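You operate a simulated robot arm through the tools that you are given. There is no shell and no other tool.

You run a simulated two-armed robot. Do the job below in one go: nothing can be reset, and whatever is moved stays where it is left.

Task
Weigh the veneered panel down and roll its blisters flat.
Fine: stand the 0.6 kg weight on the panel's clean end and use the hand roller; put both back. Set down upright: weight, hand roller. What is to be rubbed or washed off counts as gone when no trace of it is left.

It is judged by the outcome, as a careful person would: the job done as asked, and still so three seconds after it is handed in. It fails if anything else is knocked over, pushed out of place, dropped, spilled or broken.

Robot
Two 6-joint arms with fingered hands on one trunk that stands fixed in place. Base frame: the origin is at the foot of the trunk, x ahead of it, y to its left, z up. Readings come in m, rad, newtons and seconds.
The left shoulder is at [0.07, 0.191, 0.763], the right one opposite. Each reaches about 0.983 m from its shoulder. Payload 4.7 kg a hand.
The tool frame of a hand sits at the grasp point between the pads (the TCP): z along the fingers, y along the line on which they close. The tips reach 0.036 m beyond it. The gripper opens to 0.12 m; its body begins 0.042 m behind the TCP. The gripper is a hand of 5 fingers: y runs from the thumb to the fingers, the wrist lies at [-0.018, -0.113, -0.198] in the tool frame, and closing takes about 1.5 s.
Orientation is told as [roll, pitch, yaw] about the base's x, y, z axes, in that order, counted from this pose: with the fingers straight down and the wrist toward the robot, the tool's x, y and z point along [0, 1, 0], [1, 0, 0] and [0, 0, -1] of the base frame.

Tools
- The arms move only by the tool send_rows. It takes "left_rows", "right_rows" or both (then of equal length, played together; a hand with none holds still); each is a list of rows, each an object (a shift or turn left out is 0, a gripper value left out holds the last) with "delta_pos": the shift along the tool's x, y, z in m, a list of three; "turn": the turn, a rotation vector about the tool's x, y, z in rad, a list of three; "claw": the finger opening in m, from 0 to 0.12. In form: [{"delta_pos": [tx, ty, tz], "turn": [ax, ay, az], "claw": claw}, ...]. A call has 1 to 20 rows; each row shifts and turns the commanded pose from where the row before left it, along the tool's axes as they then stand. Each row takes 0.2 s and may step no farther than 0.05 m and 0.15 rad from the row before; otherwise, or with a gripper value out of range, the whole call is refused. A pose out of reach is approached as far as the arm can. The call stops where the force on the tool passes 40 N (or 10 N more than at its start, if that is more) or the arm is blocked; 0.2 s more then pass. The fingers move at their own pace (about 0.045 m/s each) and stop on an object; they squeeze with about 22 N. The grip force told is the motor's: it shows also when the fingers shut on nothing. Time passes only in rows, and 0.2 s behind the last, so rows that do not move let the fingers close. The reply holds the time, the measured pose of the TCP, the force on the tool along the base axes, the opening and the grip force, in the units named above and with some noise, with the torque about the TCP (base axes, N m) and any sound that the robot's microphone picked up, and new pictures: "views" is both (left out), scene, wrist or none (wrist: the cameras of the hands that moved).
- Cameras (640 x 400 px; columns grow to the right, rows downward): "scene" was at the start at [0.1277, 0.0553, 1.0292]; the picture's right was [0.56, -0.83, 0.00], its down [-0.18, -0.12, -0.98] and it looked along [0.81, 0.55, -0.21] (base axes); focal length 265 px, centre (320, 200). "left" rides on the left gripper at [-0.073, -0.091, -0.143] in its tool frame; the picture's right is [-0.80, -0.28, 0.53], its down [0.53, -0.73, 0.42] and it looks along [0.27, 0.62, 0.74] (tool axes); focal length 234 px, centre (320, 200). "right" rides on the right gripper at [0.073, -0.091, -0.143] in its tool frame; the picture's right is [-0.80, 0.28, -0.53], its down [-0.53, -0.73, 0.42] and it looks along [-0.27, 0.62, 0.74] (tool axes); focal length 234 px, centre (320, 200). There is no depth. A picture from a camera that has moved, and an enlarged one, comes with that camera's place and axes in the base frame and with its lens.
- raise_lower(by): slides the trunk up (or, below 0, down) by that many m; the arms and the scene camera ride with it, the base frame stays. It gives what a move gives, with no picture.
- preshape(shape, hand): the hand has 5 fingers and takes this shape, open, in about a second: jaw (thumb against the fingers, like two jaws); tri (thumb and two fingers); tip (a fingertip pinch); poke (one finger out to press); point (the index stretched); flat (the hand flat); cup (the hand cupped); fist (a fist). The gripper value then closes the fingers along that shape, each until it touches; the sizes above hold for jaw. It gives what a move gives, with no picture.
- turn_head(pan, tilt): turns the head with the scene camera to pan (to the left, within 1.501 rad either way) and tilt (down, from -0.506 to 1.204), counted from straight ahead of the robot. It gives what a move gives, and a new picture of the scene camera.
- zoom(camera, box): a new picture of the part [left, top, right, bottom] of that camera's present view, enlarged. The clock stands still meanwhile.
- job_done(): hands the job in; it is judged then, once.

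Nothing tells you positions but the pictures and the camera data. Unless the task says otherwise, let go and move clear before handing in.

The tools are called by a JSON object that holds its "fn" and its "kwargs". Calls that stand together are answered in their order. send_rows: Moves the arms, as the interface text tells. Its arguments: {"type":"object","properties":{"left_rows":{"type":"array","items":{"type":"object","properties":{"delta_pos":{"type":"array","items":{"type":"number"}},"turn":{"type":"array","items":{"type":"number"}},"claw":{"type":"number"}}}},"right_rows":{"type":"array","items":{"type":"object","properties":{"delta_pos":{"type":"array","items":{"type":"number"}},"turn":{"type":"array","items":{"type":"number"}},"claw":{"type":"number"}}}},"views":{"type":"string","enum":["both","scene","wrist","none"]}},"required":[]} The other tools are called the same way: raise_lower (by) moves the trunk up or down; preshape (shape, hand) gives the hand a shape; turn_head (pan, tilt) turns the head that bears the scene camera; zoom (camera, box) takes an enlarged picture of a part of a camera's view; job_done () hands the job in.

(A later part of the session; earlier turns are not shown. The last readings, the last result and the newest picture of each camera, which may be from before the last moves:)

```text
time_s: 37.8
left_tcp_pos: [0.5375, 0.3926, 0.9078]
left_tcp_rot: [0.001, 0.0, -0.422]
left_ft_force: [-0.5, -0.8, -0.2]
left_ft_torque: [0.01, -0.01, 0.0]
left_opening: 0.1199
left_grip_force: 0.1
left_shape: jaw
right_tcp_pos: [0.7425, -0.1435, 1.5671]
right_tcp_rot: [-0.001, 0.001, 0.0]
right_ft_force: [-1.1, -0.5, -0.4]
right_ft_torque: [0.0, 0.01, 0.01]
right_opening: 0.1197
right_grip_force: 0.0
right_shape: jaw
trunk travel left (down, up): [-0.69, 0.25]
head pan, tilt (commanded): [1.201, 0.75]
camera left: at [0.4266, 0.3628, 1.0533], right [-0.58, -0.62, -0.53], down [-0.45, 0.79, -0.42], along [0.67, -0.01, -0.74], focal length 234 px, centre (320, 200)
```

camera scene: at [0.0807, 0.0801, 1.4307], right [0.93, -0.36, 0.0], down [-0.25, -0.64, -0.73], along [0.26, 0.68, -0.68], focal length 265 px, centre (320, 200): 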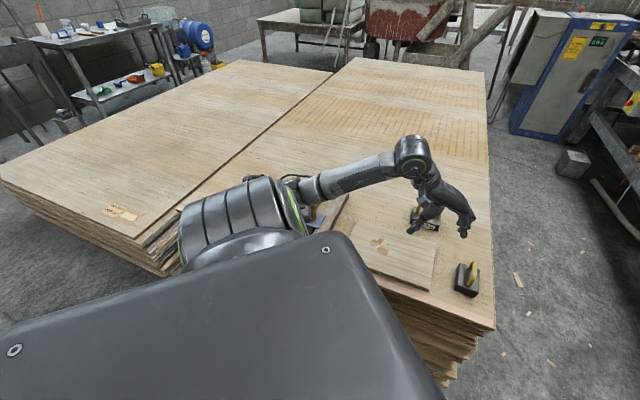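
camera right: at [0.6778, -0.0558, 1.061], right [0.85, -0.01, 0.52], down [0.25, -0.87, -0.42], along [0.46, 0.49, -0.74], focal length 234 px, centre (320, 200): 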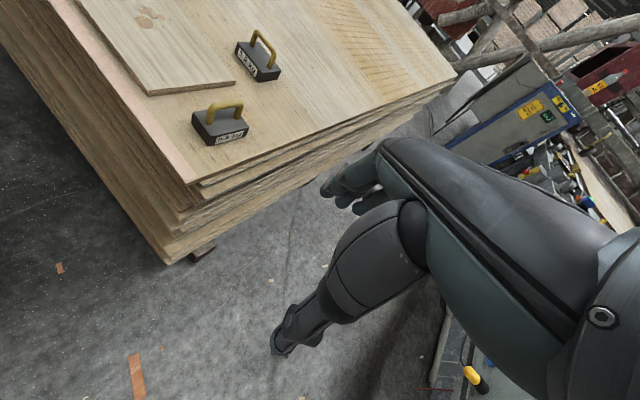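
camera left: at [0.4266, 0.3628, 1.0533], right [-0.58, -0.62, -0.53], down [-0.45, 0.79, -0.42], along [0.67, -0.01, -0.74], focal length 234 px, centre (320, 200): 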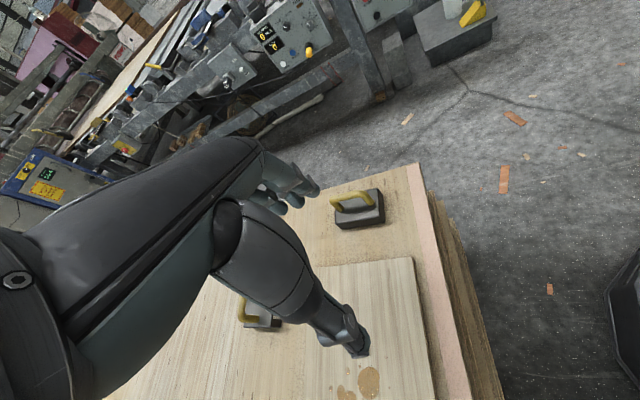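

I now have a working arm model: an upper arm of about 0.48 m, a forearm of about 0.29 m, and the forearm confined to the plane of the hand's pitch. That makes yaw −0.8 unreachable at the weight, while yaw near +0.75 with the elbow up is comfortable. I'll pull back, yaw positive, and let the arm take the elbow-up branch.

{"fn": "send_rows", "kwargs": {"left_rows": [{"delta_pos": [0.0179, -0.04, -0.0167]}, {"delta_pos": [0.0179, -0.04, -0.0167]}, {"delta_pos": [0.0179, -0.04, -0.0167]}, {"turn": [0, 0, -0.13]}, {"turn": [0, 0, -0.13]}, {"turn": [0, 0, -0.13]}, {"turn": [0, 0, -0.13]}, {"turn": [0, 0, -0.13]}, {"turn": [0, 0, -0.13]}, {"turn": [0, 0, -0.13]}, {"turn": [0, 0, -0.13]}, {"turn": [0, 0, -0.13]}, {}], "views": "scene"}}

```text
time_s: 40.6
left_tcp_pos: [0.4494, 0.4911, 0.9599]
left_tcp_rot: [0.003, -0.002, 0.746]
left_ft_force: [0.4, -0.1, -0.4]
left_ft_torque: [0.0, -0.02, -0.02]
left_opening: 0.12
left_grip_force: 0.0
left_shape: jaw
right_tcp_pos: [0.7409, -0.1437, 1.5672]
right_tcp_rot: [0.0, 0.001, 0.001]
right_ft_force: [-0.4, -0.3, -0.5]
right_ft_torque: [0.0, -0.03, 0.0]
right_opening: 0.1199
right_grip_force: 0.2
right_shape: jaw
trunk travel left (down, up): [-0.69, 0.25]
head pan, tilt (commanded): [1.201, 0.75]
camera scene: at [0.0802, 0.0803, 1.4307], right [0.93, -0.36, 0.0], down [-0.25, -0.64, -0.73], along [0.26, 0.68, -0.68], focal length 265 px, centre (320, 200)
```

scene: 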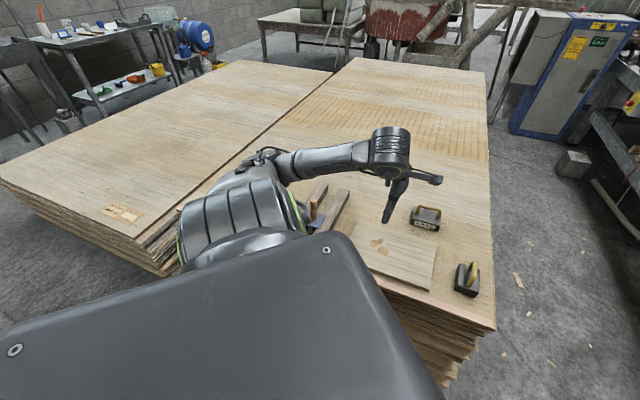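

No flags at yaw +0.75. I'll step toward the weight from here and check the flags.

{"fn": "send_rows", "kwargs": {"left_rows": [{"delta_pos": [-0.0403, 0.0091, 0]}, {"delta_pos": [-0.0403, 0.0091, 0]}, {"delta_pos": [-0.0403, 0.0091, 0]}, {}], "views": "scene"}}

```text
time_s: 41.6
left_tcp_pos: [0.5539, 0.4814, 0.9337]
left_tcp_rot: [0.001, -0.002, 0.742]
left_ft_force: [0.0, 0.2, -0.1]
left_ft_torque: [-0.01, -0.01, -0.01]
left_opening: 0.12
left_grip_force: 0.2
left_shape: jaw
left hand out of reach, approached as far as the arm can: row 1, 2, 3
right_tcp_pos: [0.7399, -0.1422, 1.5687]
right_tcp_rot: [0.0, 0.0, -0.002]
right_ft_force: [-0.1, 1.1, 0.1]
right_ft_torque: [-0.03, -0.05, -0.02]
right_opening: 0.1199
right_grip_force: 0.1
right_shape: jaw
trunk travel left (down, up): [-0.69, 0.25]
head pan, tilt (commanded): [1.201, 0.75]
camera scene: at [0.0801, 0.0805, 1.4307], right [0.93, -0.36, 0.0], down [-0.25, -0.64, -0.73], along [0.26, 0.68, -0.68], focal length 265 px, centre (320, 200)
```

scene: 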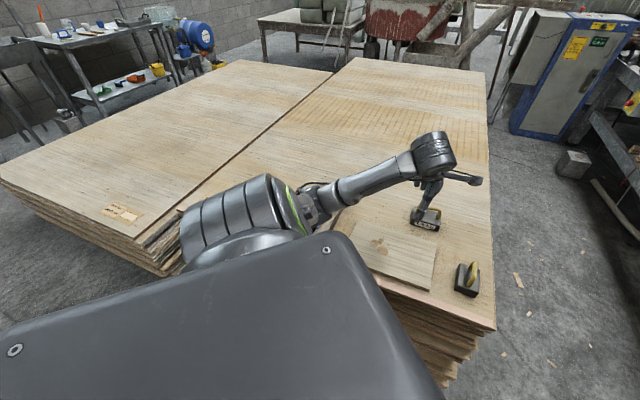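

The blocked direction now points toward an axis running forward through the shoulder, like a dead zone around a base axis. I'll look at the arm structure more closely.

{"fn": "zoom", "kwargs": {"camera": "scene", "box": [160, 110, 500, 290]}}

{"fn": "turn_head", "kwargs": {"pan": -0.9, "tilt": 0.3}}

```text
1.88 times, centred on (330, 200) of scene
camera zoom: at [0.0801, 0.0805, 1.4307], right [0.93, -0.36, 0.0], down [-0.25, -0.64, -0.73], along [0.26, 0.68, -0.68], focal length 498 px, centre (301, 200)
```

zoom: 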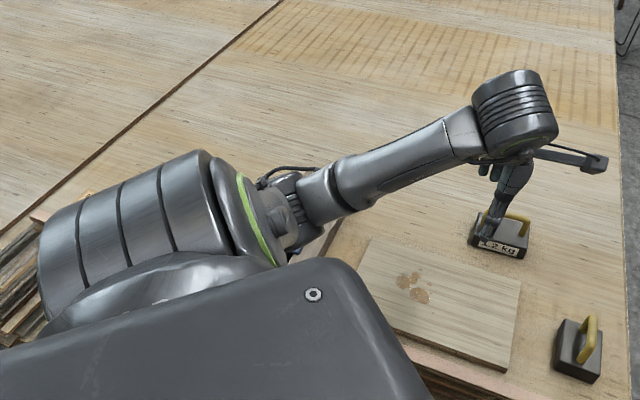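

```text
time_s: 43.6
left_tcp_pos: [0.5533, 0.4812, 0.9343]
left_tcp_rot: [-0.001, -0.001, 0.742]
left_ft_force: [-0.8, 0.3, 0.0]
left_ft_torque: [0.0, 0.0, 0.01]
left_opening: 0.12
left_grip_force: 0.1
left_shape: jaw
right_tcp_pos: [0.7409, -0.1436, 1.5671]
right_tcp_rot: [0.0, 0.004, 0.001]
right_ft_force: [-0.1, 0.8, 0.3]
right_ft_torque: [0.0, -0.01, -0.03]
right_opening: 0.1199
right_grip_force: 0.0
right_shape: jaw
trunk travel left (down, up): [-0.69, 0.25]
head pan, tilt (commanded): [-0.901, 0.3]
camera scene: at [0.1089, -0.0703, 1.471], right [-0.78, -0.62, 0.0], down [-0.18, 0.23, -0.96], along [0.59, -0.75, -0.3], focal length 265 px, centre (320, 200)
```

scene: 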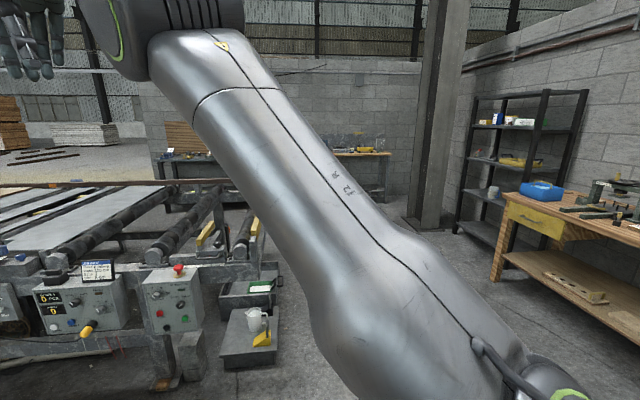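

The right arm is fully straight and the left is strongly bent. Next I'll test whether small steps converge where large ones are flagged.

{"fn": "send_rows", "kwargs": {"left_rows": [{"delta_pos": [-0.0074, -0.0068, 0]}, {"delta_pos": [-0.0074, -0.0068, 0]}, {"delta_pos": [-0.0074, -0.0068, 0]}, {"delta_pos": [-0.0074, -0.0068, 0]}, {"delta_pos": [-0.0074, -0.0068, 0]}, {}], "views": "none"}}

{"fn": "turn_head", "kwargs": {"pan": 0.95, "tilt": 0.8}}

```text
time_s: 45.0
left_tcp_pos: [0.5556, 0.4724, 0.921]
left_tcp_rot: [-0.001, 0.002, 0.741]
left_ft_force: [0.5, -0.5, -0.2]
left_ft_torque: [0.02, 0.0, 0.02]
left_opening: 0.1198
left_grip_force: 0.2
left_shape: jaw
left hand out of reach, approached as far as the arm can: row 1, 2, 3, 4, 5
right_tcp_pos: [0.742, -0.1425, 1.5673]
right_tcp_rot: [0.002, 0.003, 0.0]
right_ft_force: [0.1, -0.1, 0.5]
right_ft_torque: [-0.02, 0.04, 0.02]
right_opening: 0.12
right_grip_force: 0.0
right_shape: jaw
trunk travel left (down, up): [-0.69, 0.25]
head pan, tilt (commanded): [-0.901, 0.3]
```

```text
time_s: 46.9
left_tcp_pos: [0.556, 0.4717, 0.9217]
left_tcp_rot: [-0.001, 0.001, 0.74]
left_ft_force: [-1.1, 0.7, 0.0]
left_ft_torque: [0.01, 0.03, -0.01]
left_opening: 0.12
left_grip_force: 0.0
left_shape: jaw
right_tcp_pos: [0.7414, -0.1436, 1.5675]
right_tcp_rot: [0.0, 0.003, 0.001]
right_ft_force: [-0.6, -0.7, 0.4]
right_ft_torque: [0.01, 0.0, 0.0]
right_opening: 0.1198
right_grip_force: 0.1
right_shape: jaw
trunk travel left (down, up): [-0.69, 0.25]
head pan, tilt (commanded): [0.949, 0.799]
camera scene: at [0.0978, 0.0684, 1.4267], right [0.81, -0.58, 0.0], down [-0.42, -0.58, -0.7], along [0.41, 0.57, -0.72], focal length 265 px, centre (320, 200)
```

scene: 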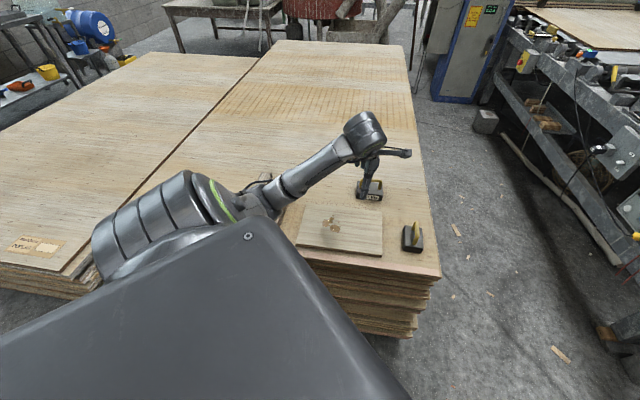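

Even small steps are blocked, so it is a genuine dead zone around the shoulder's forward axis. With the trunk higher, the hand would work below that zone, so I'll raise again and descend here.

{"fn": "raise_lower", "kwargs": {"by": 0.15}}

{"fn": "send_rows", "kwargs": {"left_rows": [{"delta_pos": [0, -0.02, 0.04]}, {"delta_pos": [0, -0.02, 0.04]}, {"delta_pos": [0, 0, 0.04]}, {"delta_pos": [0, 0, 0.04]}, {}], "views": "scene"}}

```text
time_s: 48.6
left_tcp_pos: [0.5553, 0.4718, 1.0722]
left_tcp_rot: [-0.001, 0.0, 0.74]
left_ft_force: [-0.7, 0.8, 0.0]
left_ft_torque: [-0.02, 0.0, 0.04]
left_opening: 0.12
left_grip_force: 0.0
left_shape: jaw
right_tcp_pos: [0.741, -0.1428, 1.7172]
right_tcp_rot: [-0.001, 0.003, -0.001]
right_ft_force: [0.2, 0.2, 0.1]
right_ft_torque: [-0.04, -0.04, 0.01]
right_opening: 0.1199
right_grip_force: 0.1
right_shape: jaw
trunk travel left (down, up): [-0.84, 0.1]
head pan, tilt (commanded): [0.949, 0.799]
```

```text
time_s: 49.8
left_tcp_pos: [0.5009, 0.5195, 0.9691]
left_tcp_rot: [-0.009, 0.012, 0.734]
left_ft_force: [0.4, -0.4, -0.4]
left_ft_torque: [0.05, -0.02, -0.01]
left_opening: 0.1201
left_grip_force: 0.0
left_shape: jaw
left hand out of reach, approached as far as the arm can: row 1, 2, 3, 4
right_tcp_pos: [0.7408, -0.1446, 1.7171]
right_tcp_rot: [0.001, 0.003, -0.001]
right_ft_force: [-0.3, -0.2, 0.2]
right_ft_torque: [-0.01, 0.01, 0.0]
right_opening: 0.12
right_grip_force: 0.1
right_shape: jaw
trunk travel left (down, up): [-0.84, 0.1]
head pan, tilt (commanded): [0.949, 0.799]
camera scene: at [0.0975, 0.0681, 1.5767], right [0.81, -0.58, 0.0], down [-0.42, -0.58, -0.7], along [0.41, 0.57, -0.72], focal length 265 px, centre (320, 200)
```

scene: 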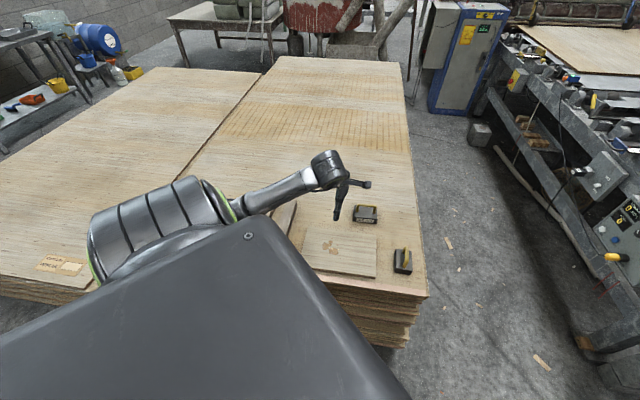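

Now the blocked direction is rotating the arm downward about the forward axis, so these arms are meant to work with the hand above shoulder level. The trunk should go lower, not higher. I'll first bring the left hand up and back to its start posture relative to the shoulder.

{"fn": "send_rows", "kwargs": {"left_rows": [{"delta_pos": [0, -0.02, -0.04]}, {"delta_pos": [0, -0.02, -0.04]}, {"delta_pos": [0, -0.02, -0.04]}, {"delta_pos": [0, -0.02, -0.04]}, {"delta_pos": [0, -0.02, -0.04]}, {"delta_pos": [0, -0.01, -0.048]}, {"delta_pos": [0, -0.01, -0.048]}, {"delta_pos": [0, -0.01, -0.048]}, {"delta_pos": [0, 0, -0.048]}, {"delta_pos": [0, 0, -0.048]}, {"delta_pos": [0, 0, -0.048]}, {"delta_pos": [0, 0, -0.048]}, {"turn": [0, 0, 0.1223]}, {"turn": [0, 0, 0.1223]}, {"turn": [0, 0, 0.1223]}, {"turn": [0, 0, 0.1223]}, {"turn": [0, 0, 0.1223]}, {"turn": [0, 0, 0.1223]}, {}], "views": "scene"}}

```text
time_s: 53.8
left_tcp_pos: [0.427, 0.4611, 1.5083]
left_tcp_rot: [0.0, -0.005, 0.007]
left_ft_force: [-0.8, 0.0, -0.5]
left_ft_torque: [0.03, -0.04, 0.0]
left_opening: 0.1202
left_grip_force: 0.2
left_shape: jaw
left hand out of reach, approached as far as the arm can: row 4, 5, 6, 9, 10, 11, 12, 13, 14, 15, 16, 17
right_tcp_pos: [0.7357, -0.1451, 1.7203]
right_tcp_rot: [-0.001, -0.002, 0.0]
right_ft_force: [-0.9, 0.3, 0.5]
right_ft_torque: [-0.01, -0.07, -0.01]
right_opening: 0.1199
right_grip_force: 0.0
right_shape: jaw
trunk travel left (down, up): [-0.84, 0.1]
head pan, tilt (commanded): [0.949, 0.799]
camera scene: at [0.0926, 0.0674, 1.5772], right [0.81, -0.58, 0.0], down [-0.42, -0.58, -0.7], along [0.41, 0.57, -0.72], focal length 265 px, centre (320, 200)
```

scene: 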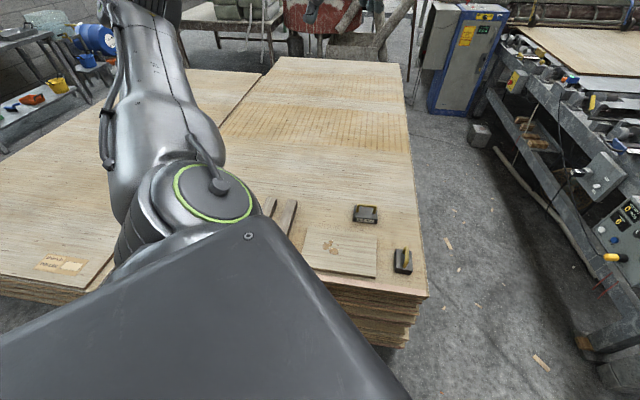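

Nearly back at the start posture relative to the shoulder. I'll move the rest of the way, then lower the trunk.

{"fn": "send_rows", "kwargs": {"left_rows": [{"delta_pos": [-0.0115, -0.0318, -0.0125]}, {"delta_pos": [-0.0115, -0.0318, -0.0125]}, {"delta_pos": [-0.0115, -0.0318, -0.0125]}, {"delta_pos": [-0.0115, -0.0318, -0.0125]}, {}], "views": "scene"}}

```text
time_s: 55.0
left_tcp_pos: [0.3047, 0.4162, 1.5581]
left_tcp_rot: [-0.003, 0.0, 0.007]
left_ft_force: [-0.2, 0.4, 0.3]
left_ft_torque: [0.02, -0.01, 0.01]
left_opening: 0.12
left_grip_force: 0.0
left_shape: jaw
right_tcp_pos: [0.7413, -0.1441, 1.7175]
right_tcp_rot: [0.001, 0.002, 0.001]
right_ft_force: [-0.4, 0.1, 0.4]
right_ft_torque: [0.01, 0.0, 0.0]
right_opening: 0.1197
right_grip_force: 0.1
right_shape: jaw
trunk travel left (down, up): [-0.84, 0.1]
head pan, tilt (commanded): [0.949, 0.799]
camera scene: at [0.0977, 0.0682, 1.5767], right [0.81, -0.58, 0.0], down [-0.42, -0.58, -0.7], along [0.41, 0.57, -0.72], focal length 265 px, centre (320, 200)
```

scene: 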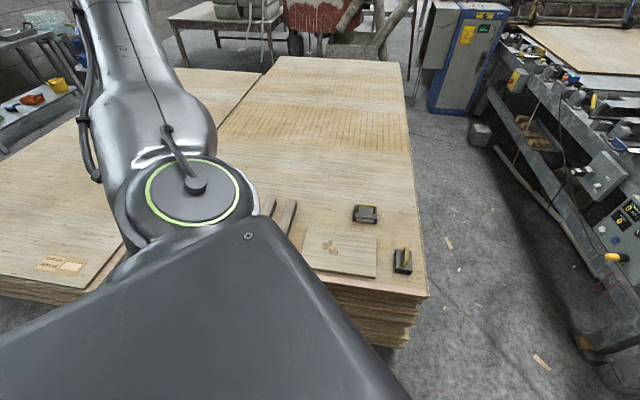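

Back in the start posture, unflagged. I'll look up at the left arm to see where its elbow sits here.

{"fn": "turn_head", "kwargs": {"pan": 1.1, "tilt": 0.1}}

```text
time_s: 56.1
left_tcp_pos: [0.3063, 0.4167, 1.5574]
left_tcp_rot: [-0.003, -0.001, 0.008]
left_ft_force: [-0.1, 0.1, -0.3]
left_ft_torque: [0.01, 0.02, -0.01]
left_opening: 0.1203
left_grip_force: 0.0
left_shape: jaw
right_tcp_pos: [0.7428, -0.1438, 1.7165]
right_tcp_rot: [0.0, 0.004, 0.0]
right_ft_force: [0.3, -0.9, -0.6]
right_ft_torque: [-0.01, 0.06, 0.0]
right_opening: 0.12
right_grip_force: 0.1
right_shape: jaw
trunk travel left (down, up): [-0.84, 0.1]
head pan, tilt (commanded): [1.1, 0.099]
camera scene: at [0.0931, 0.0851, 1.6396], right [0.89, -0.45, 0.0], down [-0.05, -0.09, -0.99], along [0.45, 0.89, -0.1], focal length 265 px, centre (320, 200)
```

scene: 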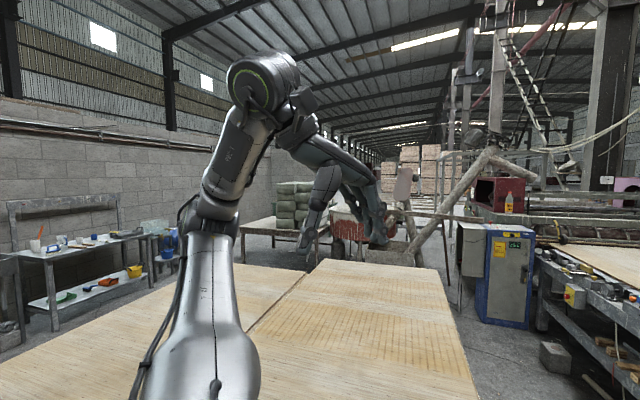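

I can see the arm's layout better now: with the hand pointing down, the wrist runs out of flexion when the forearm rises. With the shoulders at about 1.06, the right arm could point slightly down toward the weight and be comfortable. I'll lower the trunk to +0.3 and bring the right hand over.

{"fn": "raise_lower", "kwargs": {"by": -0.3}}

{"fn": "turn_head", "kwargs": {"pan": 0.45, "tilt": 0.7}}

{"fn": "send_rows", "kwargs": {"right_rows": [{"delta_pos": [0.038, -0.0015, 0.026]}, {"delta_pos": [0.038, -0.0015, 0.026]}, {"delta_pos": [0.038, -0.0015, 0.026]}, {"delta_pos": [0.038, -0.0015, 0.026]}, {"delta_pos": [0.03, -0.003, 0.03]}, {"delta_pos": [0.03, -0.003, 0.03]}, {}], "views": "scene"}}

```text
time_s: 59.1
left_tcp_pos: [0.3043, 0.4153, 1.2568]
left_tcp_rot: [-0.003, 0.001, 0.006]
left_ft_force: [0.4, -0.1, -0.3]
left_ft_torque: [-0.02, 0.01, -0.01]
left_opening: 0.12
left_grip_force: 0.0
left_shape: jaw
right_tcp_pos: [0.7409, -0.1431, 1.4168]
right_tcp_rot: [0.0, 0.002, -0.001]
right_ft_force: [0.6, 0.2, -0.1]
right_ft_torque: [-0.02, -0.01, -0.01]
right_opening: 0.1199
right_grip_force: 0.1
right_shape: jaw
trunk travel left (down, up): [-0.54, 0.4]
head pan, tilt (commanded): [1.1, 0.099]
```

```text
time_s: 60.1
left_tcp_pos: [0.3057, 0.4156, 1.2575]
left_tcp_rot: [-0.002, 0.001, 0.01]
left_ft_force: [-0.6, 0.0, 0.0]
left_ft_torque: [0.01, 0.03, 0.0]
left_opening: 0.12
left_grip_force: 0.0
left_shape: jaw
right_tcp_pos: [0.7417, -0.1444, 1.4184]
right_tcp_rot: [0.0, 0.002, 0.0]
right_ft_force: [0.1, -0.8, 0.4]
right_ft_torque: [-0.02, 0.03, 0.0]
right_opening: 0.1199
right_grip_force: 0.0
right_shape: jaw
trunk travel left (down, up): [-0.54, 0.4]
head pan, tilt (commanded): [0.45, 0.7]
camera scene: at [0.1271, 0.0399, 1.285], right [0.44, -0.9, 0.0], down [-0.58, -0.28, -0.77], along [0.69, 0.33, -0.64], focal length 265 px, centre (320, 200)
```

scene: 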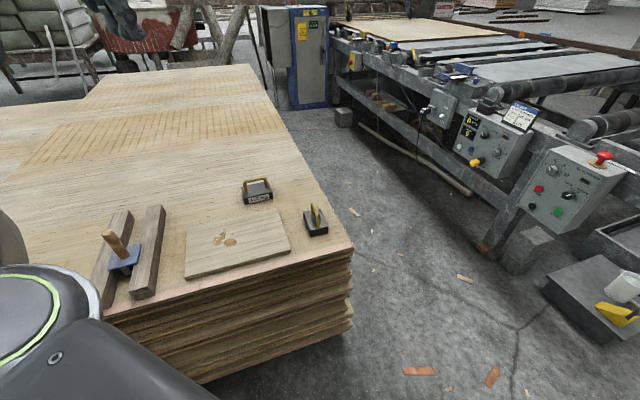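

```text
time_s: 61.7
left_tcp_pos: [0.305, 0.4151, 1.2587]
left_tcp_rot: [-0.002, -0.002, 0.006]
left_ft_force: [-1.1, -0.6, 0.9]
left_ft_torque: [0.02, -0.01, -0.02]
left_opening: 0.1199
left_grip_force: 0.0
left_shape: jaw
right_tcp_pos: [0.7649, 0.082, 1.2836]
right_tcp_rot: [0.001, 0.005, 0.0]
right_ft_force: [-1.0, -0.6, -0.2]
right_ft_torque: [0.06, 0.0, 0.02]
right_opening: 0.1201
right_grip_force: 0.1
right_shape: jaw
right hand out of reach, approached as far as the arm can: row 1, 2, 3, 4, 5, 6
trunk travel left (down, up): [-0.54, 0.4]
head pan, tilt (commanded): [0.45, 0.7]
camera scene: at [0.1267, 0.039, 1.285], right [0.44, -0.9, 0.0], down [-0.58, -0.28, -0.77], along [0.69, 0.33, -0.64], focal length 265 px, centre (320, 200)
```

scene: 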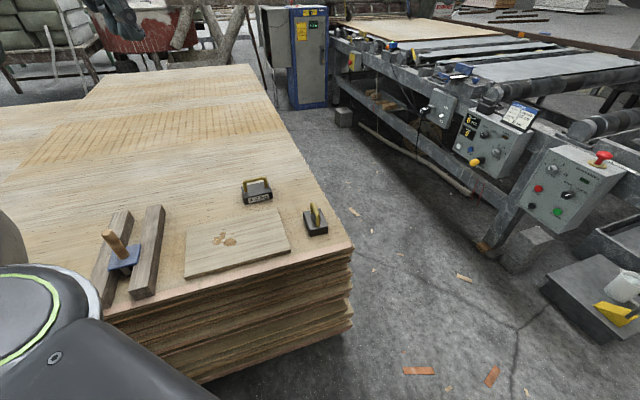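

The right arm slides along full stretch. I'll carry on along the arc toward above the weight and see whether it loosens as the arm comes down.

{"fn": "send_rows", "kwargs": {"right_rows": [{"delta_pos": [0.0245, -0.008, 0.0334]}, {"delta_pos": [0.0245, -0.008, 0.0334]}, {"delta_pos": [0.0245, -0.008, 0.0334]}, {"delta_pos": [0.0245, -0.008, 0.0334]}, {"delta_pos": [0.0245, -0.008, 0.0334]}, {"delta_pos": [0.0245, -0.008, 0.0334]}, {"delta_pos": [0.0245, -0.008, 0.0334]}, {"delta_pos": [0.0245, -0.008, 0.0334]}, {}], "views": "scene"}}

```text
time_s: 63.7
left_tcp_pos: [0.3048, 0.4155, 1.2569]
left_tcp_rot: [-0.002, 0.0, 0.007]
left_ft_force: [0.2, 0.9, 1.3]
left_ft_torque: [0.04, -0.02, 0.0]
left_opening: 0.1199
left_grip_force: 0.0
left_shape: jaw
right_tcp_pos: [0.7328, 0.2817, 1.0377]
right_tcp_rot: [0.01, -0.003, -0.018]
right_ft_force: [0.0, -0.5, -0.1]
right_ft_torque: [0.0, -0.06, 0.01]
right_opening: 0.12
right_grip_force: 0.0
right_shape: jaw
right hand out of reach, approached as far as the arm can: row 1, 2, 3, 4
trunk travel left (down, up): [-0.54, 0.4]
head pan, tilt (commanded): [0.45, 0.7]
camera scene: at [0.1266, 0.0395, 1.285], right [0.44, -0.9, 0.0], down [-0.58, -0.28, -0.77], along [0.69, 0.33, -0.64], focal length 265 px, centre (320, 200)
```

scene: 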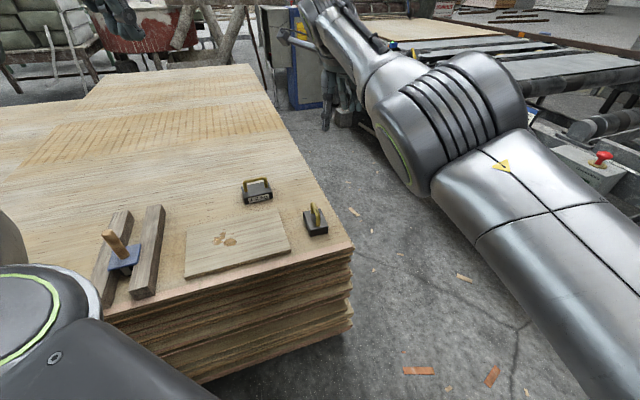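

The right arm loosened into an elbow-up bend and the last rows are unflagged. I'll continue to above the weight.

{"fn": "send_rows", "kwargs": {"right_rows": [{"delta_pos": [0.0, 0.0, 0.0]}, {"delta_pos": [0.0167, -0.01, 0.03]}, {"delta_pos": [0.0167, -0.01, 0.03]}, {"delta_pos": [0.0167, -0.01, 0.03]}, {}], "views": "both"}}

```text
time_s: 65.1
left_tcp_pos: [0.3054, 0.4151, 1.2574]
left_tcp_rot: [-0.001, 0.001, 0.006]
left_ft_force: [-0.1, 0.7, 0.0]
left_ft_torque: [0.02, 0.03, 0.0]
left_opening: 0.12
left_grip_force: 0.1
left_shape: jaw
right_tcp_pos: [0.743, 0.2753, 0.9893]
right_tcp_rot: [0.021, 0.024, -0.045]
right_ft_force: [0.7, -0.4, -0.3]
right_ft_torque: [0.03, 0.02, -0.04]
right_opening: 0.1198
right_grip_force: 0.0
right_shape: jaw
right hand out of reach, approached as far as the arm can: row 2, 3, 4
trunk travel left (down, up): [-0.54, 0.4]
head pan, tilt (commanded): [0.45, 0.7]
stopped in row 5 (right hand): the arm was blocked; the commanded pose is now the measured one
camera scene: at [0.1274, 0.0394, 1.2849], right [0.44, -0.9, 0.0], down [-0.58, -0.28, -0.76], along [0.69, 0.33, -0.64], focal length 265 px, centre (320, 200)
camera right: at [0.6585, 0.3496, 1.1339], right [0.25, -0.83, 0.5], down [-0.77, -0.49, -0.42], along [0.59, -0.28, -0.76], focal length 234 px, centre (320, 200)
```

scene: 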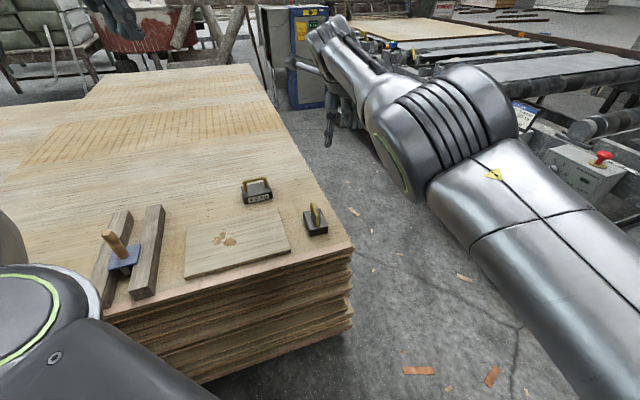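
right: 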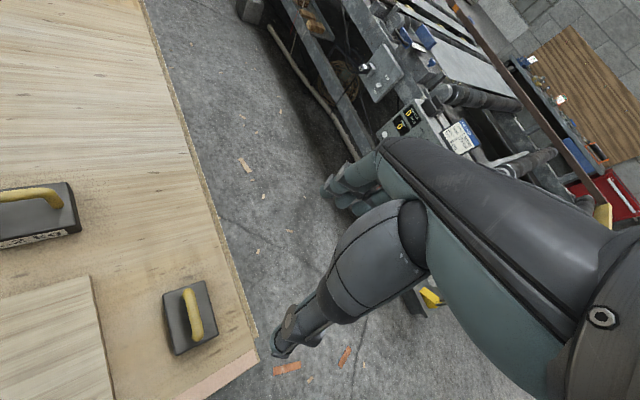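

The hand is now close above and beside the weight, but the call stopped as "blocked", probably a joint-space jump. I'll continue gently, yawing toward +0.75.

{"fn": "send_rows", "kwargs": {"right_rows": [{}, {"turn": [0, 0, -0.1]}, {"turn": [0, 0, -0.1]}, {"turn": [0, 0, -0.1]}, {"turn": [0, 0, -0.1]}, {}], "views": "none"}}

```text
time_s: 66.5
left_tcp_pos: [0.3054, 0.4171, 1.2563]
left_tcp_rot: [-0.001, 0.0, 0.007]
left_ft_force: [-0.4, 0.5, 0.0]
left_ft_torque: [-0.04, -0.01, -0.01]
left_opening: 0.1202
left_grip_force: 0.1
left_shape: jaw
right_tcp_pos: [0.7481, 0.2976, 0.9918]
right_tcp_rot: [0.018, 0.011, 0.369]
right_ft_force: [0.0, -0.6, -0.5]
right_ft_torque: [-0.04, 0.0, 0.0]
right_opening: 0.1197
right_grip_force: 0.1
right_shape: jaw
right hand out of reach, approached as far as the arm can: row 2, 3, 4, 5
trunk travel left (down, up): [-0.54, 0.4]
head pan, tilt (commanded): [0.45, 0.7]
```

I'll test a pure retraction along the arm direction to see whether the elbow can flex in this branch.

{"fn": "send_rows", "kwargs": {"right_rows": [{"delta_pos": [-0.0057, -0.0188, 0.0034]}, {"delta_pos": [-0.0057, -0.0188, 0.0034]}, {"delta_pos": [-0.0057, -0.0188, 0.0034]}, {"delta_pos": [-0.0057, -0.0188, 0.0034]}, {}], "views": "scene"}}

```text
time_s: 67.7
left_tcp_pos: [0.3053, 0.4153, 1.2571]
left_tcp_rot: [-0.002, -0.001, 0.007]
left_ft_force: [-0.8, -0.1, -0.5]
left_ft_torque: [0.0, 0.03, -0.01]
left_opening: 0.12
left_grip_force: 0.1
left_shape: jaw
right_tcp_pos: [0.7465, 0.2967, 0.9905]
right_tcp_rot: [0.019, 0.013, 0.366]
right_ft_force: [0.9, 0.4, 0.4]
right_ft_torque: [0.01, 0.03, -0.01]
right_opening: 0.1201
right_grip_force: 0.0
right_shape: jaw
right hand out of reach, approached as far as the arm can: row 1, 2, 3, 4
trunk travel left (down, up): [-0.54, 0.4]
head pan, tilt (commanded): [0.45, 0.7]
camera scene: at [0.1272, 0.0399, 1.2849], right [0.44, -0.9, 0.0], down [-0.58, -0.28, -0.76], along [0.69, 0.33, -0.64], focal length 265 px, centre (320, 200)
```

scene: 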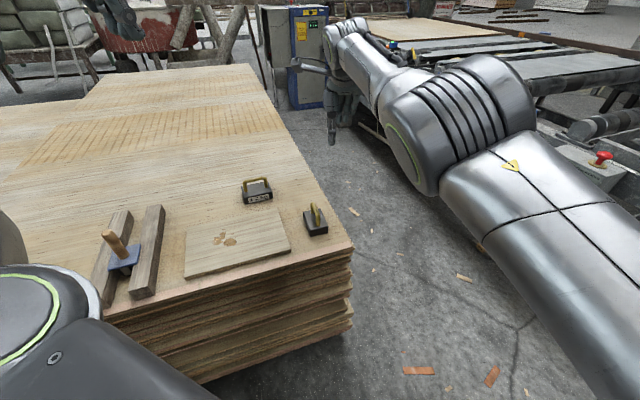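

Retraction is fully blocked here. I'll check the sideways and vertical directions one at a time.

{"fn": "send_rows", "kwargs": {"right_rows": [{"delta_pos": [0, 0, 0.02]}, {"delta_pos": [0, 0, 0.02]}, {}], "views": "none"}}

{"fn": "send_rows", "kwargs": {"right_rows": [{"turn": [-0.1, 0, 0]}, {"turn": [-0.1, 0, 0]}, {"turn": [-0.1, 0, 0]}, {}], "views": "none"}}

{"fn": "send_rows", "kwargs": {"right_rows": [{"delta_pos": [-0.0057, -0.0188, 0.0034]}, {"delta_pos": [-0.0057, -0.0188, 0.0034]}, {}], "views": "none"}}

```text
time_s: 68.5
left_tcp_pos: [0.3045, 0.4159, 1.2577]
left_tcp_rot: [-0.002, -0.001, 0.009]
left_ft_force: [0.0, 0.3, -0.3]
left_ft_torque: [-0.01, -0.02, 0.02]
left_opening: 0.1199
left_grip_force: 0.1
left_shape: jaw
right_tcp_pos: [0.7503, 0.3005, 0.9498]
right_tcp_rot: [0.019, 0.014, 0.368]
right_ft_force: [-0.2, -0.1, 0.3]
right_ft_torque: [0.02, 0.0, 0.0]
right_opening: 0.1199
right_grip_force: 0.0
right_shape: jaw
right hand out of reach, approached as far as the arm can: row 2
trunk travel left (down, up): [-0.54, 0.4]
head pan, tilt (commanded): [0.45, 0.7]
```

```text
time_s: 69.5
left_tcp_pos: [0.3049, 0.4155, 1.2566]
left_tcp_rot: [-0.003, 0.001, 0.006]
left_ft_force: [0.0, -0.2, -0.1]
left_ft_torque: [0.01, -0.01, 0.02]
left_opening: 0.1199
left_grip_force: 0.0
left_shape: jaw
right_tcp_pos: [0.7888, 0.3346, 0.9538]
right_tcp_rot: [0.018, -0.289, 0.36]
right_ft_force: [0.4, 0.1, 0.2]
right_ft_torque: [0.0, -0.03, 0.03]
right_opening: 0.1201
right_grip_force: 0.0
right_shape: jaw
right hand out of reach, approached as far as the arm can: row 1, 2, 3
trunk travel left (down, up): [-0.54, 0.4]
head pan, tilt (commanded): [0.45, 0.7]
```

```text
time_s: 70.3
left_tcp_pos: [0.3057, 0.4173, 1.2575]
left_tcp_rot: [-0.002, 0.001, 0.006]
left_ft_force: [-0.1, -0.9, -0.5]
left_ft_torque: [0.03, -0.05, 0.02]
left_opening: 0.1201
left_grip_force: 0.0
left_shape: jaw
right_tcp_pos: [0.7871, 0.3367, 0.9399]
right_tcp_rot: [0.021, -0.29, 0.36]
right_ft_force: [-0.2, -0.7, 0.1]
right_ft_torque: [-0.01, 0.02, 0.01]
right_opening: 0.12
right_grip_force: 0.1
right_shape: jaw
right hand out of reach, approached as far as the arm can: row 1, 2
trunk travel left (down, up): [-0.54, 0.4]
head pan, tilt (commanded): [0.45, 0.7]
```

The right elbow is pinned at a limit with a bend of about 35° the wrong way. It needs to pass through straight and fold the other way. I'll over-extend it outward, swing right, and then retract to see if it folds.

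{"fn": "send_rows", "kwargs": {"right_rows": [{"turn": [0.1, 0, 0]}, {"turn": [0.1, 0, 0]}, {"turn": [0.09, 0, 0]}, {"delta_pos": [0.0097, 0.0284, -0.01]}, {"delta_pos": [0.0097, 0.0284, -0.01]}, {"delta_pos": [0.0097, 0.0284, -0.01]}, {"delta_pos": [-0.0379, 0.0129, 0]}, {"delta_pos": [-0.0379, 0.0129, 0]}, {"delta_pos": [-0.0379, 0.0129, 0]}, {"delta_pos": [-0.0379, 0.0129, 0]}, {"delta_pos": [-0.0379, 0.0129, 0]}, {}], "views": "scene"}}

```text
time_s: 72.9
left_tcp_pos: [0.304, 0.4164, 1.2574]
left_tcp_rot: [-0.002, -0.002, 0.006]
left_ft_force: [0.2, 0.5, 0.1]
left_ft_torque: [0.0, -0.02, 0.01]
left_opening: 0.1198
left_grip_force: 0.0
left_shape: jaw
right_tcp_pos: [0.8813, 0.1067, 0.9389]
right_tcp_rot: [0.019, 0.0, 0.365]
right_ft_force: [0.2, 0.2, 0.3]
right_ft_torque: [0.0, 0.01, 0.01]
right_opening: 0.1199
right_grip_force: 0.1
right_shape: jaw
right hand out of reach, approached as far as the arm can: row 1, 2, 3, 4, 5, 6, 8, 9, 10, 11
trunk travel left (down, up): [-0.54, 0.4]
head pan, tilt (commanded): [0.45, 0.7]
camera scene: at [0.1271, 0.0407, 1.2849], right [0.44, -0.9, 0.0], down [-0.58, -0.28, -0.76], along [0.69, 0.33, -0.64], focal length 265 px, centre (320, 200)
```

scene: 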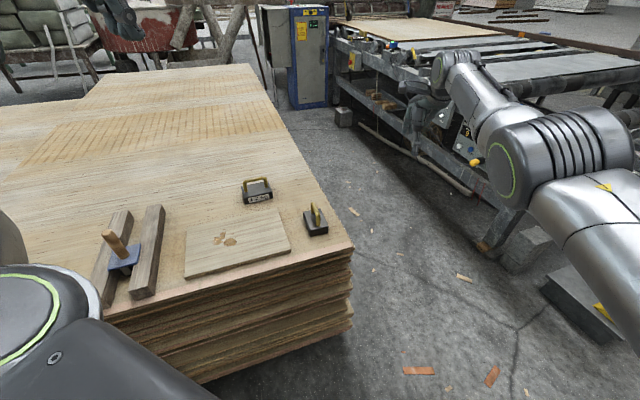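

Max stretch matches the stated reach, so the elbow is now at straight. I'll retract while moving right and up, so it folds in the opposite sense this time.

{"fn": "send_rows", "kwargs": {"right_rows": [{"delta_pos": [-0.0197, -0.0201, -0.013]}, {"delta_pos": [-0.0197, -0.0201, -0.013]}, {"delta_pos": [-0.0197, -0.0201, -0.013]}, {"delta_pos": [-0.0197, -0.0201, -0.013]}, {"delta_pos": [-0.0197, -0.0201, -0.013]}, {"delta_pos": [-0.0197, -0.0201, -0.013]}, {}], "views": "scene"}}

```text
time_s: 74.5
left_tcp_pos: [0.3051, 0.4176, 1.2562]
left_tcp_rot: [-0.002, 0.001, 0.007]
left_ft_force: [0.7, 0.9, -0.3]
left_ft_torque: [-0.03, 0.02, -0.01]
left_opening: 0.1202
left_grip_force: 0.0
left_shape: jaw
right_tcp_pos: [0.9089, -0.0163, 1.0285]
right_tcp_rot: [0.019, 0.003, 0.366]
right_ft_force: [0.4, 0.0, 0.0]
right_ft_torque: [-0.01, -0.03, -0.02]
right_opening: 0.1197
right_grip_force: 0.0
right_shape: jaw
right hand out of reach, approached as far as the arm can: row 1, 2, 3, 4, 5, 6
trunk travel left (down, up): [-0.54, 0.4]
head pan, tilt (commanded): [0.45, 0.7]
camera scene: at [0.1274, 0.0405, 1.2849], right [0.44, -0.9, 0.0], down [-0.58, -0.28, -0.76], along [0.69, 0.33, -0.64], focal length 265 px, centre (320, 200)
```

scene: 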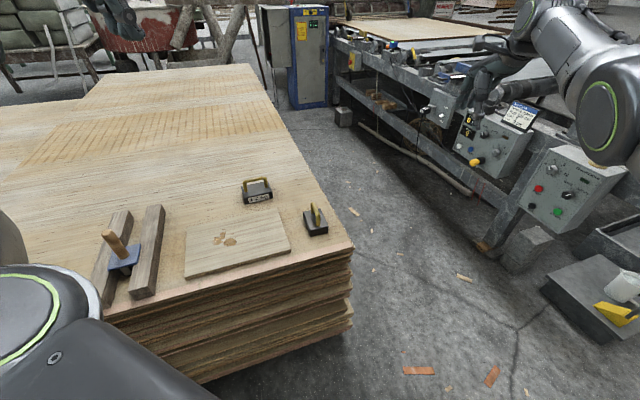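

Retraction still fails in that sense. A small residual orientation error suggests a wrist joint sits at its limit. I'll undo the yaw and then retract while moving left and down instead.

{"fn": "send_rows", "kwargs": {"right_rows": [{"turn": [0, 0, 0.122]}, {"turn": [0, 0, 0.122]}, {"turn": [0, 0, 0.122]}, {"delta_pos": [0.02, -0.03, 0.01]}, {"delta_pos": [0.02, -0.03, 0.01]}, {"delta_pos": [0.02, -0.03, 0.01]}, {"delta_pos": [0.02, -0.03, 0.01]}, {"delta_pos": [0.02, -0.03, 0.01]}, {"delta_pos": [0.02, -0.03, 0.01]}, {}], "views": "scene"}}

```text
time_s: 76.7
left_tcp_pos: [0.3064, 0.4159, 1.2568]
left_tcp_rot: [-0.002, -0.001, 0.007]
left_ft_force: [0.4, 0.2, -0.2]
left_ft_torque: [0.03, -0.01, -0.02]
left_opening: 0.1198
left_grip_force: 0.1
left_shape: jaw
right_tcp_pos: [0.8382, 0.1556, 0.9908]
right_tcp_rot: [0.017, 0.011, 0.0]
right_ft_force: [-0.3, 0.3, 0.2]
right_ft_torque: [0.03, -0.02, 0.02]
right_opening: 0.1198
right_grip_force: 0.2
right_shape: jaw
right hand out of reach, approached as far as the arm can: row 1, 4, 5, 6, 7, 8, 9
trunk travel left (down, up): [-0.54, 0.4]
head pan, tilt (commanded): [0.45, 0.7]
camera scene: at [0.1275, 0.0391, 1.2849], right [0.44, -0.9, 0.0], down [-0.58, -0.28, -0.76], along [0.69, 0.33, -0.64], focal length 265 px, centre (320, 200)
```

scene: 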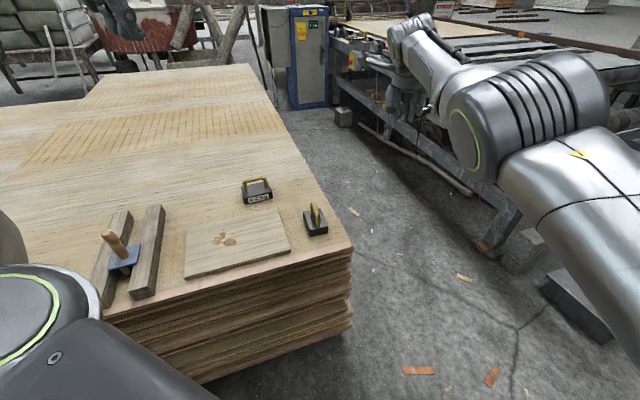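

All right-arm positions lie on one sphere, so its elbow isn't flexing. I'll test whether the left elbow can extend and flex from its start posture with a pure radial move.

{"fn": "send_rows", "kwargs": {"left_rows": [{"delta_pos": [0.0145, 0.0079, -0.0251]}, {"delta_pos": [0.0145, 0.0079, -0.0251]}, {"delta_pos": [0.0145, 0.0079, -0.0251]}, {"delta_pos": [0.0145, 0.0079, -0.0251]}, {}], "views": "none"}}

{"fn": "send_rows", "kwargs": {"left_rows": [{"delta_pos": [0.0145, 0.0079, -0.0251]}, {"delta_pos": [0.0145, 0.0079, -0.0251]}, {"delta_pos": [0.0145, 0.0079, -0.0251]}, {"delta_pos": [0.0145, 0.0079, -0.0251]}, {"delta_pos": [0.0145, 0.0079, -0.0251]}, {"delta_pos": [0.0145, 0.0079, -0.0251]}, {}], "views": "none"}}

```text
time_s: 77.9
left_tcp_pos: [0.3183, 0.501, 1.3123]
left_tcp_rot: [-0.004, -0.001, 0.005]
left_ft_force: [0.0, -0.1, 0.1]
left_ft_torque: [0.01, 0.0, -0.02]
left_opening: 0.1202
left_grip_force: 0.0
left_shape: jaw
left hand out of reach, approached as far as the arm can: row 1, 2, 3, 4
right_tcp_pos: [0.8388, 0.1546, 0.9924]
right_tcp_rot: [0.017, 0.011, 0.0]
right_ft_force: [0.8, -0.6, 0.6]
right_ft_torque: [0.0, 0.0, 0.03]
right_opening: 0.1199
right_grip_force: 0.0
right_shape: jaw
trunk travel left (down, up): [-0.54, 0.4]
head pan, tilt (commanded): [0.45, 0.7]
```

```text
time_s: 79.5
left_tcp_pos: [0.327, 0.5593, 1.3722]
left_tcp_rot: [-0.002, -0.003, 0.01]
left_ft_force: [0.5, -0.3, -0.3]
left_ft_torque: [0.0, 0.0, 0.02]
left_opening: 0.1199
left_grip_force: 0.1
left_shape: jaw
left hand out of reach, approached as far as the arm can: row 1, 4, 5, 6
right_tcp_pos: [0.8394, 0.1566, 0.9922]
right_tcp_rot: [0.018, 0.012, 0.0]
right_ft_force: [0.6, -0.4, -0.4]
right_ft_torque: [-0.04, 0.0, 0.01]
right_opening: 0.1199
right_grip_force: 0.1
right_shape: jaw
trunk travel left (down, up): [-0.54, 0.4]
head pan, tilt (commanded): [0.45, 0.7]
```

The left elbow does move, so the limits depend on the configuration. The region around (0.45, 0.49) with the hand about 0.25 m below the shoulder worked at every yaw. I'll bring the left hand down into that region, keeping it well out to the left.

{"fn": "send_rows", "kwargs": {"left_rows": [{"delta_pos": [0.0039, 0.0054, 0.0386]}, {"delta_pos": [0.0039, 0.0054, 0.0386]}, {"delta_pos": [0.0039, 0.0054, 0.0386]}, {"delta_pos": [0.0039, 0.0054, 0.0386]}, {"delta_pos": [0.0039, 0.0054, 0.0386]}, {"delta_pos": [0.0039, 0.0054, 0.0386]}, {"delta_pos": [0.0039, 0.0054, 0.0386]}, {"delta_pos": [0.0039, 0.0054, 0.0386]}, {}], "views": "none"}}

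{"fn": "turn_head", "kwargs": {"pan": 0.9, "tilt": 0.6}}

```text
time_s: 81.5
left_tcp_pos: [0.3349, 0.5645, 1.3275]
left_tcp_rot: [-0.001, 0.002, 0.004]
left_ft_force: [0.3, -0.8, 0.3]
left_ft_torque: [0.02, -0.02, 0.0]
left_opening: 0.12
left_grip_force: 0.0
left_shape: jaw
left hand out of reach, approached as far as the arm can: row 2, 3, 4, 5, 6, 7, 8
right_tcp_pos: [0.8404, 0.157, 0.9916]
right_tcp_rot: [0.016, 0.01, -0.002]
right_ft_force: [-0.1, 0.3, 0.4]
right_ft_torque: [0.0, -0.02, 0.02]
right_opening: 0.1197
right_grip_force: 0.0
right_shape: jaw
trunk travel left (down, up): [-0.54, 0.4]
head pan, tilt (commanded): [0.45, 0.7]
```

```text
time_s: 82.4
left_tcp_pos: [0.3339, 0.5647, 1.3289]
left_tcp_rot: [-0.002, 0.001, 0.008]
left_ft_force: [-0.6, -0.1, -0.5]
left_ft_torque: [-0.01, 0.02, 0.02]
left_opening: 0.1199
left_grip_force: 0.1
left_shape: jaw
right_tcp_pos: [0.8387, 0.1553, 0.992]
right_tcp_rot: [0.014, 0.01, -0.001]
right_ft_force: [0.8, 0.8, -0.1]
right_ft_torque: [-0.01, 0.02, 0.03]
right_opening: 0.1199
right_grip_force: 0.0
right_shape: jaw
trunk travel left (down, up): [-0.54, 0.4]
head pan, tilt (commanded): [0.901, 0.6]
camera scene: at [0.1057, 0.0722, 1.2935], right [0.78, -0.62, 0.0], down [-0.35, -0.44, -0.82], along [0.51, 0.65, -0.57], focal length 265 px, centre (320, 200)
```

scene: 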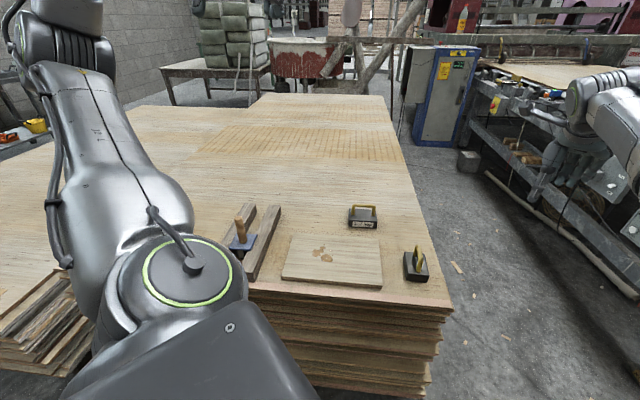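

The arm resists going straight down here. I'll retrace the route that worked before: forward and inward, then yaw to about −0.43.

{"fn": "send_rows", "kwargs": {"left_rows": [{"delta_pos": [-0.023, 0.0195, 0.025]}, {"delta_pos": [-0.023, 0.0195, 0.025]}, {"delta_pos": [-0.023, 0.0195, 0.025]}, {"delta_pos": [-0.023, 0.0195, 0.025]}, {"delta_pos": [-0.023, 0.0195, 0.025]}, {"delta_pos": [-0.023, 0.0195, 0.025]}, {"delta_pos": [-0.023, 0.0195, 0.025]}, {"delta_pos": [-0.023, 0.0195, 0.025]}, {"turn": [0, 0, 0.108]}, {"turn": [0, 0, 0.108]}, {"turn": [0, 0, 0.108]}, {"turn": [0, 0, 0.108]}, {}], "views": "scene"}}

```text
time_s: 85.2
left_tcp_pos: [0.4817, 0.398, 1.1283]
left_tcp_rot: [-0.002, 0.0, -0.428]
left_ft_force: [-0.3, 0.2, 0.1]
left_ft_torque: [-0.02, 0.01, 0.0]
left_opening: 0.1201
left_grip_force: 0.1
left_shape: jaw
left hand out of reach, approached as far as the arm can: row 1, 7, 8
right_tcp_pos: [0.8398, 0.1552, 0.9917]
right_tcp_rot: [0.016, 0.011, 0.001]
right_ft_force: [0.3, 0.0, -0.6]
right_ft_torque: [0.0, 0.02, 0.01]
right_opening: 0.1198
right_grip_force: 0.0
right_shape: jaw
trunk travel left (down, up): [-0.54, 0.4]
head pan, tilt (commanded): [0.901, 0.6]
camera scene: at [0.1058, 0.0721, 1.2935], right [0.78, -0.62, 0.0], down [-0.35, -0.44, -0.82], along [0.51, 0.65, -0.57], focal length 265 px, centre (320, 200)
```

scene: 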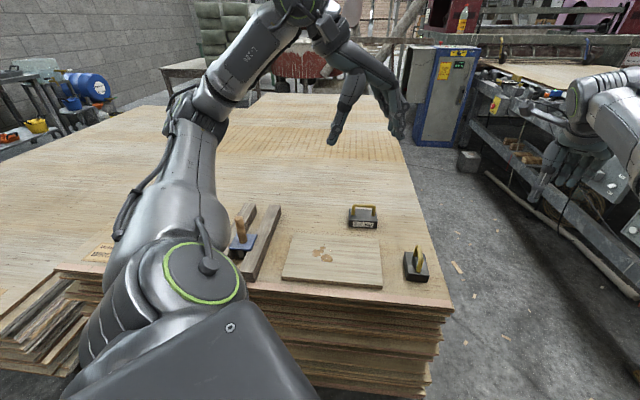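

Unflagged at yaw −0.43 with a clear view. I'll lower the hand from here in small steps.

{"fn": "send_rows", "kwargs": {"left_rows": [{"delta_pos": [0, 0, 0.03]}, {"delta_pos": [0, 0, 0.03]}, {"delta_pos": [0, 0, 0.03]}, {"delta_pos": [0, 0, 0.03]}, {"delta_pos": [0, 0, 0.03]}, {"delta_pos": [0, 0, 0.03]}, {"delta_pos": [0, 0, 0.03]}, {"delta_pos": [0, 0, 0.03]}, {}], "views": "scene"}}

```text
time_s: 87.2
left_tcp_pos: [0.4803, 0.3979, 0.8878]
left_tcp_rot: [-0.002, 0.0, -0.426]
left_ft_force: [-0.7, -0.3, -0.4]
left_ft_torque: [0.01, -0.01, -0.04]
left_opening: 0.1201
left_grip_force: 0.0
left_shape: jaw
right_tcp_pos: [0.839, 0.1561, 0.9922]
right_tcp_rot: [0.017, 0.01, -0.001]
right_ft_force: [0.6, -0.7, 0.6]
right_ft_torque: [0.03, 0.01, -0.01]
right_opening: 0.1199
right_grip_force: 0.0
right_shape: jaw
trunk travel left (down, up): [-0.54, 0.4]
head pan, tilt (commanded): [0.901, 0.6]
camera scene: at [0.1053, 0.0718, 1.2936], right [0.78, -0.62, 0.0], down [-0.35, -0.44, -0.83], along [0.51, 0.65, -0.56], focal length 265 px, centre (320, 200)
```

scene: 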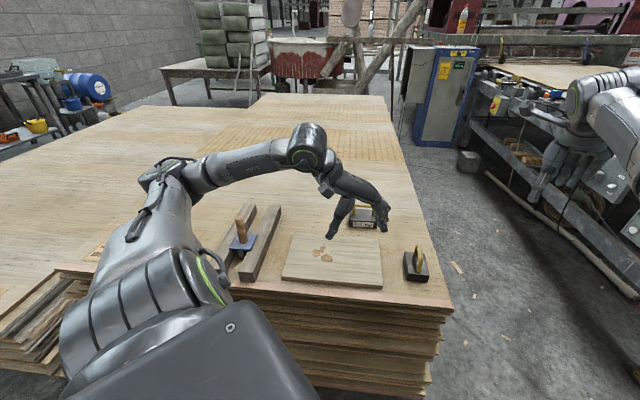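

That worked cleanly, and the arm is now in a good posture. I'll move forward toward the weight at this height.

{"fn": "send_rows", "kwargs": {"left_rows": [{"delta_pos": [0.0035, 0.0363, 0]}, {"delta_pos": [0.0035, 0.0363, 0]}, {"delta_pos": [0.0035, 0.0363, 0]}, {"delta_pos": [0.0035, 0.0363, 0]}, {}], "views": "scene"}}

```text
time_s: 88.4
left_tcp_pos: [0.6179, 0.3513, 0.8878]
left_tcp_rot: [-0.003, -0.001, -0.426]
left_ft_force: [-0.1, -0.3, 0.3]
left_ft_torque: [-0.02, -0.04, 0.0]
left_opening: 0.1201
left_grip_force: 0.0
left_shape: jaw
right_tcp_pos: [0.8379, 0.1556, 0.9932]
right_tcp_rot: [0.015, 0.009, 0.0]
right_ft_force: [0.4, -0.3, 0.3]
right_ft_torque: [-0.04, -0.02, 0.02]
right_opening: 0.1198
right_grip_force: 0.0
right_shape: jaw
trunk travel left (down, up): [-0.54, 0.4]
head pan, tilt (commanded): [0.901, 0.6]
camera scene: at [0.1047, 0.0727, 1.2936], right [0.78, -0.62, 0.0], down [-0.35, -0.44, -0.82], along [0.51, 0.65, -0.57], focal length 265 px, centre (320, 200)
```

scene: 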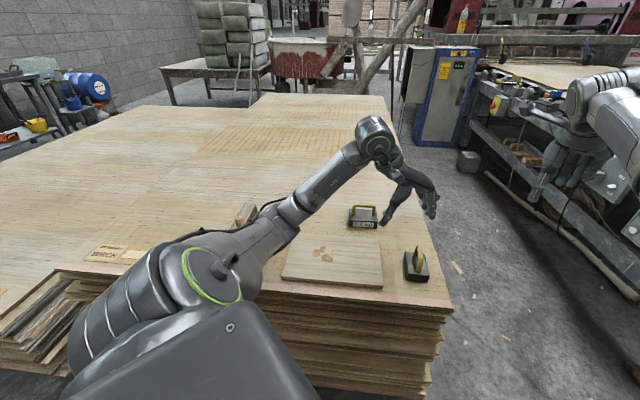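

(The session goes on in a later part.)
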